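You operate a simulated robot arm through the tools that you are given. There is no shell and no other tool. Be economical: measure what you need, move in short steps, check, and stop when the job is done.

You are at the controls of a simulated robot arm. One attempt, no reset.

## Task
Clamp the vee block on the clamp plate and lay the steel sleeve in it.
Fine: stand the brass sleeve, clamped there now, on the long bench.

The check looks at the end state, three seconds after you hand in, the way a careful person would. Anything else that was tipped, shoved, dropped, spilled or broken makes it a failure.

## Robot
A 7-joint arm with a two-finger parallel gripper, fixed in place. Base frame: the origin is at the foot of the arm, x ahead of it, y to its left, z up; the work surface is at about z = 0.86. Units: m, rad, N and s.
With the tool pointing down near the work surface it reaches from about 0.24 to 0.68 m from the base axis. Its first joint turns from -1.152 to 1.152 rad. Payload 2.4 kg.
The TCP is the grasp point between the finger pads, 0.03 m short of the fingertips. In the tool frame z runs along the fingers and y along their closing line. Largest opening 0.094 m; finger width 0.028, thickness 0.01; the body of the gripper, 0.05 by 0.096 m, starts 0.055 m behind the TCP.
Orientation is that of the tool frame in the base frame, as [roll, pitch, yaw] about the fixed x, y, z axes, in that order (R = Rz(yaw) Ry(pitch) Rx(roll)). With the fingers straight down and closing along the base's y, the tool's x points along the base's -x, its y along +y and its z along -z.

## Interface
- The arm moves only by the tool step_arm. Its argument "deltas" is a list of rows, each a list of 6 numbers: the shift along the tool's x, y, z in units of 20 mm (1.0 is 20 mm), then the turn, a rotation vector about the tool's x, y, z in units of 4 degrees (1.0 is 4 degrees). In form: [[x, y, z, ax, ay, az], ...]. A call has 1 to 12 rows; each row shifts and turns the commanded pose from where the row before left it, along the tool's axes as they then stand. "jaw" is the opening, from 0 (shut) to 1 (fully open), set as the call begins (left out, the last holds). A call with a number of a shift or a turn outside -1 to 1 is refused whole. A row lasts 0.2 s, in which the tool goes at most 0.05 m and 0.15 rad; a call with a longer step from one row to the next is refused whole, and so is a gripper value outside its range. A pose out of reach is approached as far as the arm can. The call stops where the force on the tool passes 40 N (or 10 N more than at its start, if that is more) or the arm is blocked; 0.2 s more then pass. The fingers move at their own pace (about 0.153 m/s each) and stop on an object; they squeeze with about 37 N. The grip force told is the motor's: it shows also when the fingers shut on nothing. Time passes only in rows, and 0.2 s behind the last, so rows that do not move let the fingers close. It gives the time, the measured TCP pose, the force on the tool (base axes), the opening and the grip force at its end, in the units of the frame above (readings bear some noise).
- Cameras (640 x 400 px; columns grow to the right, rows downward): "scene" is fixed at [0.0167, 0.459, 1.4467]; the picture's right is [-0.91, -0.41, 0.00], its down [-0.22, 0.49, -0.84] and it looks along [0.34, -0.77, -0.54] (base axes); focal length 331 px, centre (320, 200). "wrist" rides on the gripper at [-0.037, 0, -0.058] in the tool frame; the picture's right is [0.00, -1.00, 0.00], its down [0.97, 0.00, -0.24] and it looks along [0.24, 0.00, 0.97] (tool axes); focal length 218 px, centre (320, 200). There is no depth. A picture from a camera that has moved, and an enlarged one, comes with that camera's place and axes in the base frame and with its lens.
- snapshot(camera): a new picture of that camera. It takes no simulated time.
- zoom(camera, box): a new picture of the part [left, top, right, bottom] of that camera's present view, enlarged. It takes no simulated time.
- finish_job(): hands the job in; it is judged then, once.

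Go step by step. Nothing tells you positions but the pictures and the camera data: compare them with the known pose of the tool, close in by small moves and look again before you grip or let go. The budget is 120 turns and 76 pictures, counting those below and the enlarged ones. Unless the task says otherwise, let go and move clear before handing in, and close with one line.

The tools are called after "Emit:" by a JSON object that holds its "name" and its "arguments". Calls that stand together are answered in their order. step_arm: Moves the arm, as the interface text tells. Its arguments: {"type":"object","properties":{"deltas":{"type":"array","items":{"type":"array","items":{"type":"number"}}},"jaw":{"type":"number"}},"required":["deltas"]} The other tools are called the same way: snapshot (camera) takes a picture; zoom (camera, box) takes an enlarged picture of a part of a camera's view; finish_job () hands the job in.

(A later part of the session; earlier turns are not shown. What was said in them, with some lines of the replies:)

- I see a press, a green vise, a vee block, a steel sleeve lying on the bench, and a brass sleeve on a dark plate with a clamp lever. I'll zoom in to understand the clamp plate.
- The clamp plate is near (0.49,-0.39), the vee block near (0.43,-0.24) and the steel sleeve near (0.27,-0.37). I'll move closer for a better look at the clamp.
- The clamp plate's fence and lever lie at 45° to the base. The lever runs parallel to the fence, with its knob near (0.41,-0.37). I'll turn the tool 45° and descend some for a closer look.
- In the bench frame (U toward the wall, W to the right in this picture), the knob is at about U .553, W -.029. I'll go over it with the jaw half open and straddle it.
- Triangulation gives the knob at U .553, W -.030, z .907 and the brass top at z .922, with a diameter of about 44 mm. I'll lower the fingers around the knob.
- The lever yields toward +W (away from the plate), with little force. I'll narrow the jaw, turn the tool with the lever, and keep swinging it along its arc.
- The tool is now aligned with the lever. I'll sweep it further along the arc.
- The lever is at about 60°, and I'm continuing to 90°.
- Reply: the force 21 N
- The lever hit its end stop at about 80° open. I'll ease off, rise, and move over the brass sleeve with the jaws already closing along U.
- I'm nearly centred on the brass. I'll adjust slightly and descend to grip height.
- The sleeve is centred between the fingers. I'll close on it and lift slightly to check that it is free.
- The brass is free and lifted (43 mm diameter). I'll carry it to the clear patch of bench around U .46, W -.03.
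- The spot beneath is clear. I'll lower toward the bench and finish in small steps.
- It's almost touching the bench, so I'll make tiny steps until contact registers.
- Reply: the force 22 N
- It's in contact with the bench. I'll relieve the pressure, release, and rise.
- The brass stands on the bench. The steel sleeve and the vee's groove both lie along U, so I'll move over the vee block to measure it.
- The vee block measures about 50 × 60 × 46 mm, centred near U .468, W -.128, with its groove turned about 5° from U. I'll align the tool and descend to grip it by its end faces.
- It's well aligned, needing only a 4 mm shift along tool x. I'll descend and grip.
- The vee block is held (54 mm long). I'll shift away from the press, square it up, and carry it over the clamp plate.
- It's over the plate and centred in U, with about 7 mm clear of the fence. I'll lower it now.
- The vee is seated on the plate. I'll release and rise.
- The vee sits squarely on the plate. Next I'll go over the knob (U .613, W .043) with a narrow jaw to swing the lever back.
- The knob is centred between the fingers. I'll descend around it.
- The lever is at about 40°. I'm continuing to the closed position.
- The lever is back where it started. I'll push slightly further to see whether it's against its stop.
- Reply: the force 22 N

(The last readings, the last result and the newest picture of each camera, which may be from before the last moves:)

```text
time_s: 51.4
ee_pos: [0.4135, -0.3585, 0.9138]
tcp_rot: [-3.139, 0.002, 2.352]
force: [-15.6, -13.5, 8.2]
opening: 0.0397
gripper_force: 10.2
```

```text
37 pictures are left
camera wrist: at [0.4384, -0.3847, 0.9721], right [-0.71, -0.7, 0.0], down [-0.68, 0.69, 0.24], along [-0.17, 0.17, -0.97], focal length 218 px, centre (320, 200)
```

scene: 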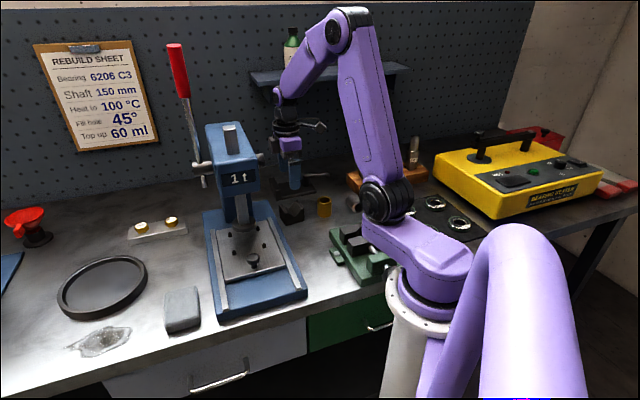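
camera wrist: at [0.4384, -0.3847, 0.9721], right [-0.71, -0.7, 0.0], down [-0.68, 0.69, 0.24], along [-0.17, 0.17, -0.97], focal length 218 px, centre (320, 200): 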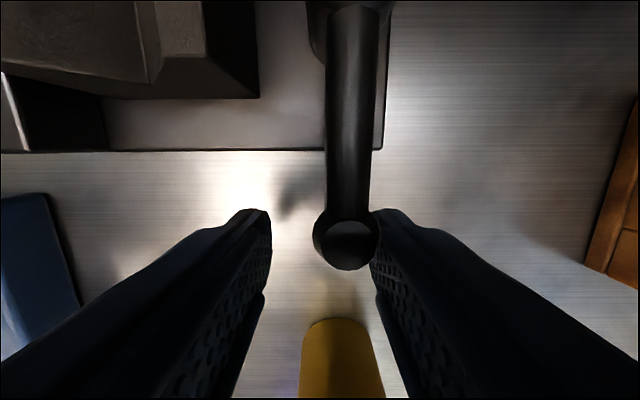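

The lever is firmly at its closed stop. I'll back off, rise, and head for the steel sleeve.

Emit:
{"name": "step_arm", "arguments": {"deltas": [[0, -0.5, 0, 0, 0, 0], [0, 0, -1, 0, 0, 0], [0, 0, -1, 0, 0, 0], [0, 0, -1, 0, 0, 0], [0, 0, -1, 0, 0, 0], [0, 0, -1, 0, 0, 0], [0, 0, -1, 0, 0, 0]]}}

Emit:
{"name": "step_arm", "arguments": {"deltas": [[0.8, -0.8, 0, 0, 0, 0], [0.8, -0.8, 0, 0, 0, 0], [0.8, -0.8, 0, 0, 0, 0], [0.8, -0.8, 0, 0, 0, 0], [0.8, -0.8, 0, 0, 0, 0], [0.8, -0.8, 0, 0, 0, 0]], "jaw": 0.8}}

Emit:
{"name": "snapshot", "arguments": {"camera": "wrist"}}

Emit:
{"name": "zoom", "arguments": {"camera": "scene", "box": [250, 150, 380, 231]}}

```text
time_s: 53.0
ee_pos: [0.4075, -0.3637, 1.0354]
tcp_rot: [3.14, -0.001, 2.356]
force: [-0.7, -0.1, 1.1]
opening: 0.028
gripper_force: 0.0
```

```text
time_s: 54.4
ee_pos: [0.2725, -0.3607, 1.0312]
tcp_rot: [3.14, 0.0, 2.354]
force: [0.2, 0.1, -0.1]
opening: 0.0753
gripper_force: 0.1
```

```text
36 pictures are left
camera wrist: at [0.2975, -0.3875, 1.0901], right [-0.71, -0.71, 0.0], down [-0.69, 0.69, 0.24], along [-0.17, 0.17, -0.97], focal length 218 px, centre (320, 200)
```

wrist: 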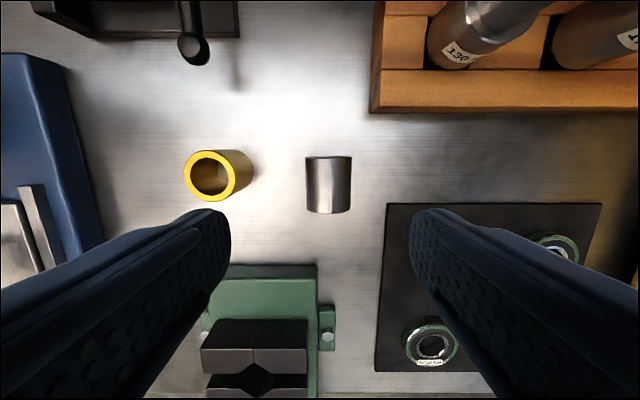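

```text
4.92 times, centred on (315, 190) of scene
camera zoom: at [0.0167, 0.459, 1.4467], right [-0.91, -0.41, 0.0], down [-0.22, 0.49, -0.84], along [0.34, -0.77, -0.54], focal length 1628 px, centre (345, 247)
```

zoom: 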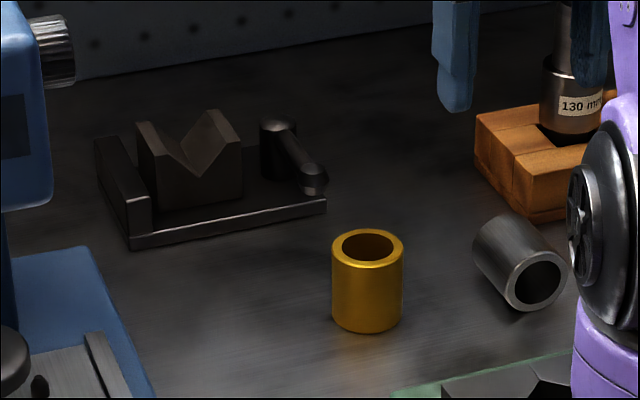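

Emit:
{"name": "zoom", "arguments": {"camera": "wrist", "box": [280, 136, 376, 232]}}

```text
4.17 times, centred on (328, 184) of wrist
camera zoom: at [0.2975, -0.3875, 1.0901], right [-0.71, -0.71, 0.0], down [-0.69, 0.69, 0.24], along [-0.17, 0.17, -0.97], focal length 909 px, centre (287, 267)
```

zoom: 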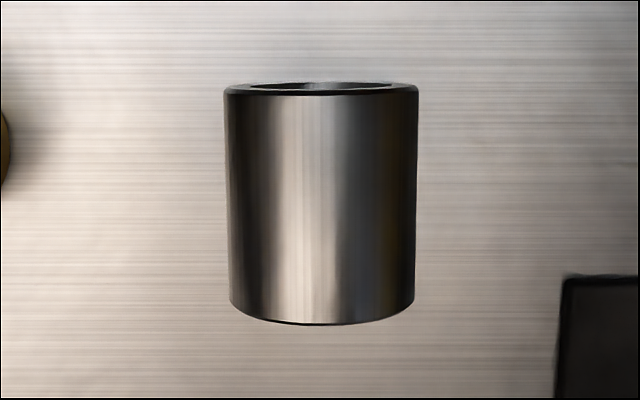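

The steel sleeve is aligned with U, centred at U .450, W .0715, about 43 × 49 mm. I'll centre on it and descend to hold its upper part.

Emit:
{"name": "step_arm", "arguments": {"deltas": [[-0.1, -0.455, 0.36, 0, 0, 0], [0, 0, 1, 0, 0, 0], [0, 0, 1, 0, 0, 0], [0, 0, 1, 0, 0, 0], [0, 0, 1, 0, 0, 0]], "jaw": 0.75}}

Emit:
{"name": "snapshot", "arguments": {"camera": "wrist"}}

```text
time_s: 55.6
ee_pos: [0.2669, -0.3697, 0.9446]
tcp_rot: [3.141, -0.001, 2.357]
force: [0.1, -0.3, 0.0]
opening: 0.0706
gripper_force: 0.0
```

```text
33 pictures are left
camera wrist: at [0.2932, -0.3965, 1.004], right [-0.71, -0.71, 0.0], down [-0.69, 0.69, 0.24], along [-0.17, 0.17, -0.97], focal length 218 px, centre (320, 200)
```

wrist: 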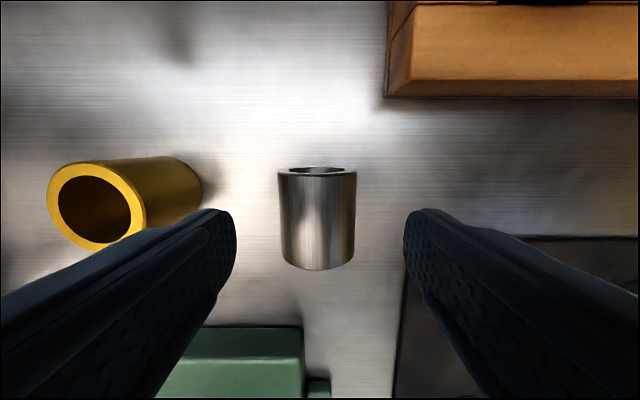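

It's centred. I'll go down the rest of the way, grip, and lift.

Emit:
{"name": "step_arm", "arguments": {"deltas": [[0, 0, 0.7, 0, 0, 0], [0, 0, 0.7, 0, 0, 0], [0, 0, 0.62, 0, 0, 0]]}}

Emit:
{"name": "step_arm", "arguments": {"deltas": [[0, 0, 0, 0, 0, 0], [0, 0, 0, 0, 0, 0], [0, 0, 0, 0, 0, 0]], "jaw": 0}}

Emit:
{"name": "step_arm", "arguments": {"deltas": [[0, 0, -0.3, 0, 0, 0], [0, 0, -0.7, 0, 0, 0], [0, 0, -0.9, 0, 0, 0]]}}

Emit:
{"name": "snapshot", "arguments": {"camera": "wrist"}}

Emit:
{"name": "zoom", "arguments": {"camera": "scene", "box": [300, 140, 400, 220]}}

```text
time_s: 56.4
ee_pos: [0.2664, -0.3707, 0.9054]
tcp_rot: [-3.14, 0.0, 2.357]
force: [0.4, 0.4, 0.4]
opening: 0.0706
gripper_force: 0.0
```

```text
time_s: 57.2
ee_pos: [0.2658, -0.372, 0.9072]
tcp_rot: [-3.139, 0.004, 2.355]
force: [-11.4, -3.1, 28.6]
opening: 0.0427
gripper_force: 37.0
```

```text
time_s: 58.0
ee_pos: [0.2677, -0.3692, 0.9454]
tcp_rot: [3.14, -0.001, 2.356]
force: [-0.9, 0.0, -2.9]
opening: 0.0429
gripper_force: 36.5
```

```text
32 pictures are left
camera wrist: at [0.2936, -0.3962, 1.0029], right [-0.71, -0.71, 0.0], down [-0.69, 0.69, 0.24], along [-0.17, 0.17, -0.97], focal length 218 px, centre (320, 200)
```

wrist: 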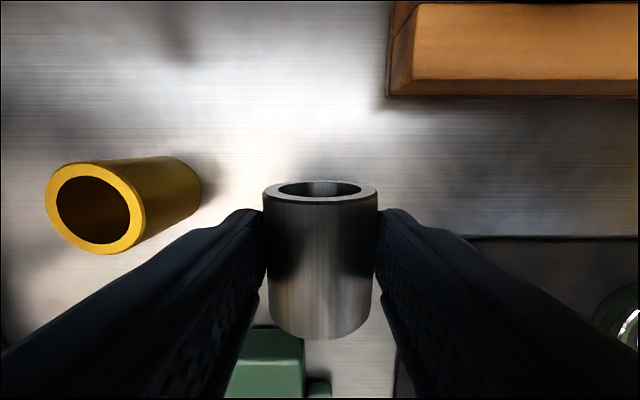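

```text
5.00 times, centred on (350, 180) of scene
camera zoom: at [0.0168, 0.459, 1.4468], right [-0.91, -0.41, 0.0], down [-0.22, 0.49, -0.84], along [0.34, -0.77, -0.54], focal length 1654 px, centre (170, 300)
```

zoom: 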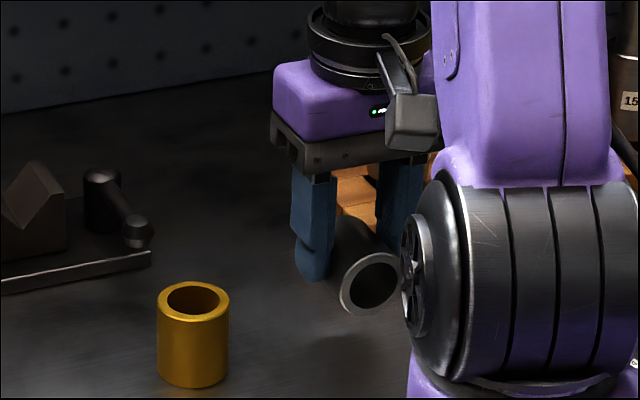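

The sleeve is held. I'll rise and carry it over the vee (centre U .627, W -.094), clear of the knob.

Emit:
{"name": "step_arm", "arguments": {"deltas": [[0, 0, -0.95, 0, 0, 0], [0, 0, -0.95, 0, 0, 0], [0, 0, -0.95, 0, 0, 0], [0, 0, -0.95, 0, 0, 0]]}}

Emit:
{"name": "step_arm", "arguments": {"deltas": [[-0.888, 0.829, 0, 0, 0, 0], [-0.888, 0.829, 0, 0, 0, 0], [-0.888, 0.829, 0, 0, 0, 0], [-0.888, 0.829, 0, 0, 0, 0], [-0.888, 0.829, 0, 0, 0, 0], [-0.888, 0.829, 0, 0, 0, 0], [-0.888, 0.829, 0, 0, 0, 0], [-0.888, 0.829, 0, 0, 0, 0], [-0.888, 0.829, 0, 0, 0, 0], [-0.888, 0.829, 0, 0, 0, 0]]}}

Emit:
{"name": "snapshot", "arguments": {"camera": "wrist"}}

Emit:
{"name": "zoom", "arguments": {"camera": "scene", "box": [250, 120, 350, 200]}}

```text
time_s: 59.0
ee_pos: [0.2688, -0.3701, 1.0199]
tcp_rot: [-3.14, -0.003, 2.355]
force: [-0.2, 0.5, -2.1]
opening: 0.043
gripper_force: 36.8
```

```text
time_s: 61.2
ee_pos: [0.5127, -0.3788, 1.0182]
tcp_rot: [3.141, 0.001, 2.356]
force: [0.9, -0.2, -3.1]
opening: 0.0431
gripper_force: 37.0
```

```text
30 pictures are left
camera wrist: at [0.5379, -0.4054, 1.0772], right [-0.71, -0.71, 0.0], down [-0.69, 0.69, 0.24], along [-0.17, 0.17, -0.97], focal length 218 px, centre (320, 200)
```

wrist: 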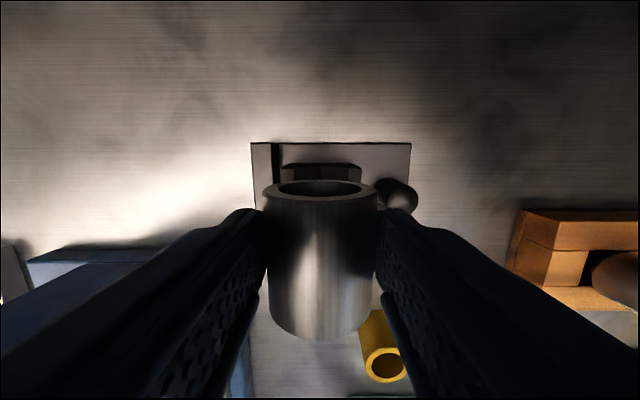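

```text
5.00 times, centred on (300, 160) of scene
camera zoom: at [0.0168, 0.459, 1.4468], right [-0.91, -0.41, 0.0], down [-0.22, 0.49, -0.84], along [0.34, -0.77, -0.54], focal length 1654 px, centre (420, 400)
```

zoom: 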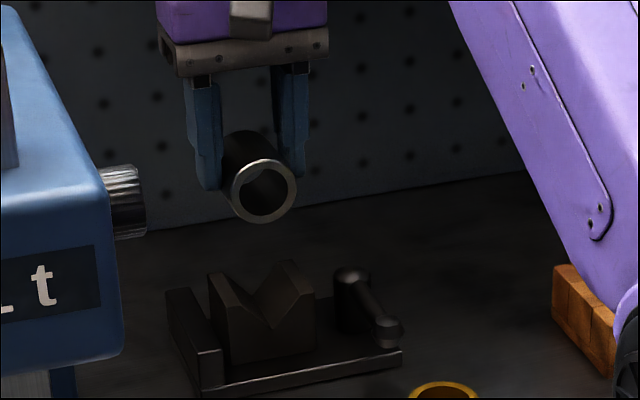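

It's aligned over the groove. I'll lower to just above the expected contact (TCP about .955).

Emit:
{"name": "step_arm", "arguments": {"deltas": [[0.05, 0, 0.8, 0, 0, 0], [0, 0, 0.8, 0, 0, 0], [0, 0, 0.8, 0, 0, 0]]}}

Emit:
{"name": "zoom", "arguments": {"camera": "scene", "box": [250, 130, 350, 210]}}

```text
time_s: 62.0
ee_pos: [0.5113, -0.3774, 0.9722]
tcp_rot: [3.14, 0.0, 2.356]
force: [0.4, -0.4, -2.4]
opening: 0.0429
gripper_force: 36.9
```

```text
5.00 times, centred on (300, 170) of scene
camera zoom: at [0.0168, 0.459, 1.4468], right [-0.91, -0.41, 0.0], down [-0.22, 0.49, -0.84], along [0.34, -0.77, -0.54], focal length 1654 px, centre (420, 350)
```

zoom: 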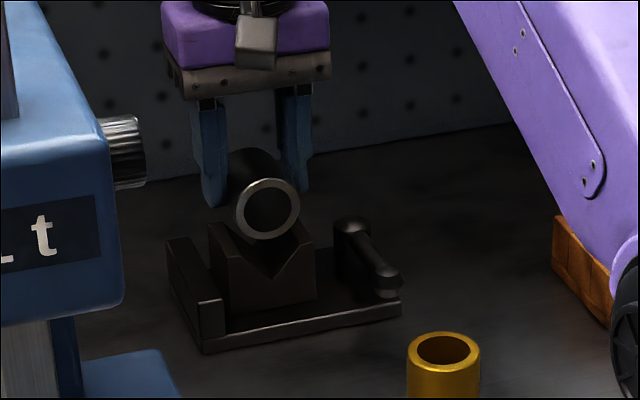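

The alignment looks good, so I'll creep down.

Emit:
{"name": "step_arm", "arguments": {"deltas": [[0, 0, 0.25, 0, 0, 0], [0, 0, 0.2, 0, 0, 0], [0, 0, 0, 0, 0, 0]]}}

Emit:
{"name": "step_arm", "arguments": {"deltas": [[0, 0, 0.1, 0, 0, 0], [0, 0, 0.1, 0, 0, 0], [0, 0, 0, 0, 0, 0]]}}

```text
time_s: 62.8
ee_pos: [0.5102, -0.3774, 0.963]
tcp_rot: [-3.141, 0.0, 2.357]
force: [0.2, -0.4, -3.1]
opening: 0.0431
gripper_force: 37.0
```

```text
time_s: 63.6
ee_pos: [0.5103, -0.3779, 0.9581]
tcp_rot: [-3.141, 0.0, 2.356]
force: [0.0, 0.2, -3.2]
opening: 0.043
gripper_force: 37.1
```

Emit:
{"name": "step_arm", "arguments": {"deltas": [[0, 0, 0.08, 0, 0, 0], [0, 0, 0.07, 0, 0, 0], [0, 0, 0, 0, 0, 0]]}}

Emit:
{"name": "zoom", "arguments": {"camera": "scene", "box": [262, 155, 322, 203]}}

```text
time_s: 64.4
ee_pos: [0.511, -0.3772, 0.957]
tcp_rot: [-3.141, 0.0, 2.355]
force: [1.2, -0.4, -3.0]
opening: 0.0427
gripper_force: 37.2
```

```text
8.33 times, centred on (292, 179) of scene
camera zoom: at [0.0168, 0.459, 1.4468], right [-0.91, -0.41, 0.0], down [-0.22, 0.49, -0.84], along [0.34, -0.77, -0.54], focal length 2756 px, centre (553, 375)
```

zoom: 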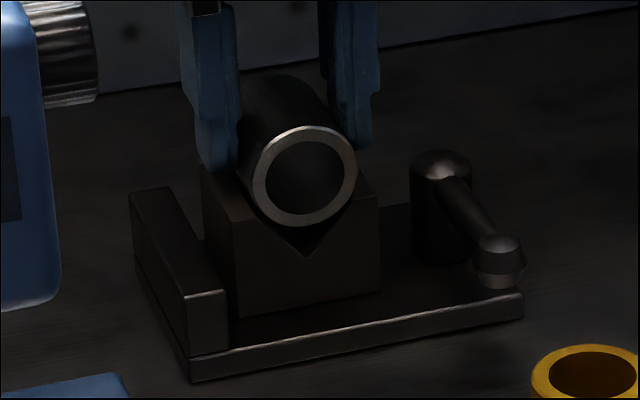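

It's nearly seated. A few more fine steps until contact.

Emit:
{"name": "step_arm", "arguments": {"deltas": [[0, 0, 0.06, 0, 0, 0], [0, 0, 0.04, 0, 0, 0], [0, 0, 0, 0, 0, 0]]}}

Emit:
{"name": "step_arm", "arguments": {"deltas": [[0, 0, 0.05, 0, 0, 0], [0, 0, 0.0, 0, 0, 0]]}}

```text
time_s: 65.2
ee_pos: [0.5113, -0.3768, 0.9536]
tcp_rot: [-3.141, -0.001, 2.355]
force: [-0.2, -0.7, -3.2]
opening: 0.0429
gripper_force: 37.7
```

```text
time_s: 65.8
ee_pos: [0.5101, -0.3774, 0.952]
tcp_rot: [-3.141, 0.001, 2.357]
force: [0.6, 1.6, -3.0]
opening: 0.0428
gripper_force: 36.9
```

Emit:
{"name": "step_arm", "arguments": {"deltas": [[0, 0, 0.05, 0, 0, 0], [0, 0, 0.0, 0, 0, 0]]}}

Emit:
{"name": "step_arm", "arguments": {"deltas": [[0, 0, 0.05, 0, 0, 0], [0, 0, 0.0, 0, 0, 0]]}}

Emit:
{"name": "step_arm", "arguments": {"deltas": [[0, 0, 0.05, 0, 0, 0], [0, 0, 0.0, 0, 0, 0]]}}

Emit:
{"name": "zoom", "arguments": {"camera": "scene", "box": [262, 155, 322, 203]}}

```text
time_s: 66.4
ee_pos: [0.5115, -0.3777, 0.9528]
tcp_rot: [3.141, 0.0, 2.356]
force: [0.5, 1.4, 0.1]
opening: 0.043
gripper_force: 37.3
```

```text
time_s: 67.0
ee_pos: [0.5113, -0.378, 0.9521]
tcp_rot: [-3.14, 0.002, 2.357]
force: [-3.1, 5.1, 10.0]
opening: 0.0428
gripper_force: 37.5
```

```text
time_s: 67.6
ee_pos: [0.51, -0.3788, 0.9513]
tcp_rot: [-3.141, 0.005, 2.355]
force: [-5.7, 9.1, 26.6]
opening: 0.0434
gripper_force: 37.0
```

```text
8.33 times, centred on (292, 179) of scene
camera zoom: at [0.0161, 0.4596, 1.4466], right [-0.91, -0.41, 0.0], down [-0.22, 0.49, -0.84], along [0.35, -0.77, -0.54], focal length 2756 px, centre (553, 375)
```

zoom: 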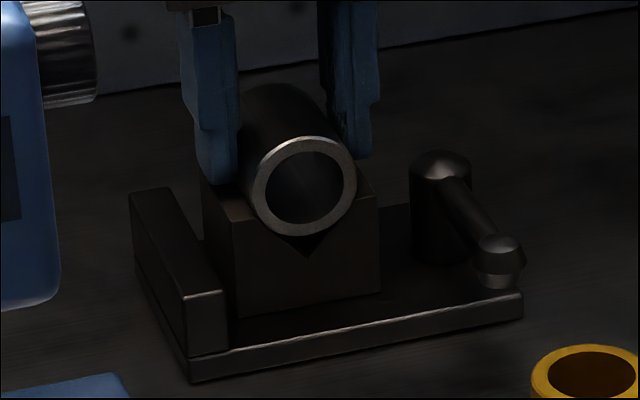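

The sleeve is seated in the vee. I'll ease the load and release.

Emit:
{"name": "step_arm", "arguments": {"deltas": [[0, 0, -0.06, 0, 0, 0], [0, 0, 0, 0, 0, 0]]}}

Emit:
{"name": "step_arm", "arguments": {"deltas": [[0, 0, 0, 0, 0, 0], [0, 0, 0, 0, 0, 0]], "jaw": 0.6}}

Emit:
{"name": "zoom", "arguments": {"camera": "scene", "box": [262, 155, 322, 203]}}

```text
time_s: 68.2
ee_pos: [0.5105, -0.3789, 0.9518]
tcp_rot: [3.141, 0.005, 2.356]
force: [-2.9, 7.4, 22.8]
opening: 0.0427
gripper_force: 36.9
```

```text
time_s: 68.8
ee_pos: [0.5104, -0.3779, 0.9513]
tcp_rot: [3.14, 0.001, 2.356]
force: [0.4, -0.7, 0.2]
opening: 0.0561
gripper_force: 0.1
```

```text
8.33 times, centred on (292, 179) of scene
camera zoom: at [0.0167, 0.459, 1.4467], right [-0.91, -0.41, 0.0], down [-0.22, 0.49, -0.84], along [0.34, -0.77, -0.54], focal length 2756 px, centre (553, 375)
```

zoom: 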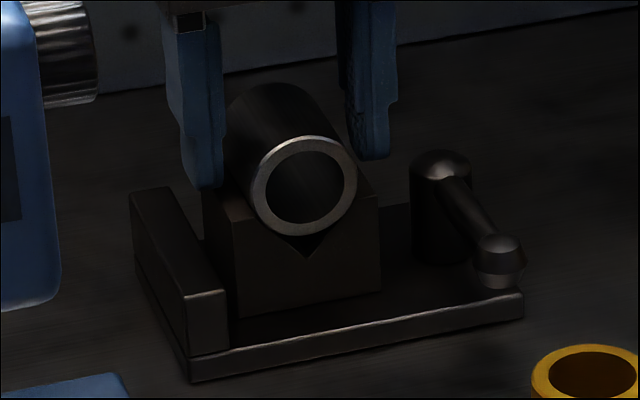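

The sleeve rests in the groove with the fingers clear. I'll rise straight up, then retreat.

Emit:
{"name": "step_arm", "arguments": {"deltas": [[0, 0, -0.4, 0, 0, 0], [0, 0, -0.9, 0, 0, 0], [0, 0, -0.9, 0, 0, 0], [0, 0, -0.9, 0, 0, 0], [0, 0, -0.9, 0, 0, 0], [0, 0, -0.9, 0, 0, 0], [0.8, 0, -0.5, 0, 0, 0], [0.8, 0, 0, 0, 0, 0], [0.8, 0, 0, 0, 0, 0]]}}

Emit:
{"name": "snapshot", "arguments": {"camera": "wrist"}}

Emit:
{"name": "zoom", "arguments": {"camera": "scene", "box": [250, 150, 362, 220]}}

Emit:
{"name": "snapshot", "arguments": {"camera": "scene"}}

```text
time_s: 70.8
ee_pos: [0.4745, -0.3438, 1.0591]
tcp_rot: [3.141, -0.001, 2.355]
force: [0.5, 0.5, 0.3]
opening: 0.0566
gripper_force: 0.0
```

```text
24 pictures are left
camera wrist: at [0.5007, -0.3699, 1.1167], right [-0.71, -0.71, 0.0], down [-0.69, 0.69, 0.24], along [-0.17, 0.17, -0.97], focal length 218 px, centre (320, 200)
```

wrist: 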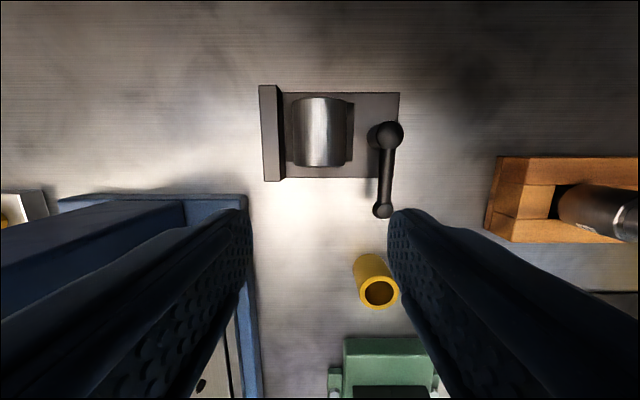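

```text
5.71 times, centred on (306, 185) of scene
camera zoom: at [0.0167, 0.459, 1.4467], right [-0.91, -0.41, 0.0], down [-0.22, 0.49, -0.84], along [0.34, -0.77, -0.54], focal length 1890 px, centre (400, 286)
```

zoom: 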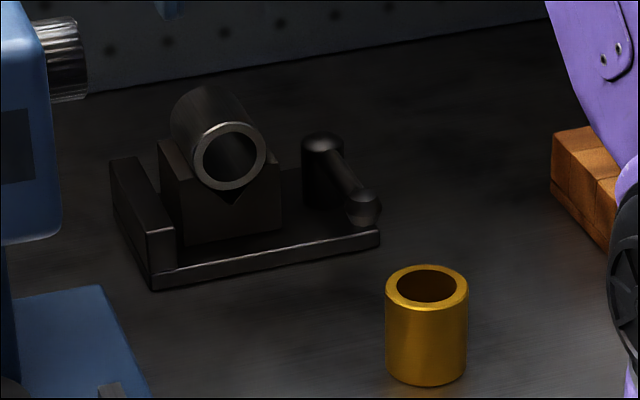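

```text
22 pictures are left
```

scene: 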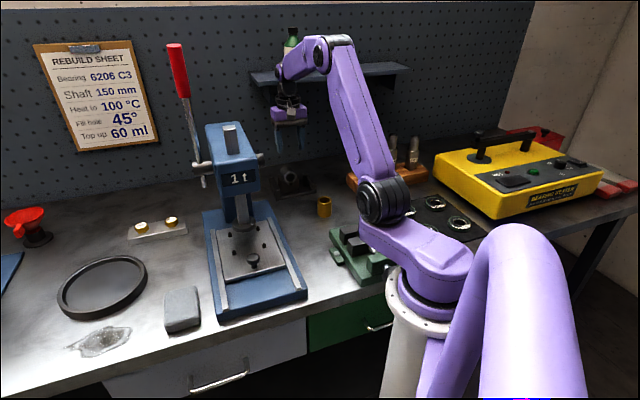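

The steel sleeve lies in the clamped vee, the lever is closed, the brass stands on the bench, and the arm is clear, so I'm handing in.

Emit:
{"name": "finish_job", "arguments": {}}

```text
The job is handed in.
```

I clamped the vee block on the clamp plate with the lever at its closed stop, laid the steel sleeve in it, stood the brass sleeve upright on the bench, and moved the arm clear before handing in.
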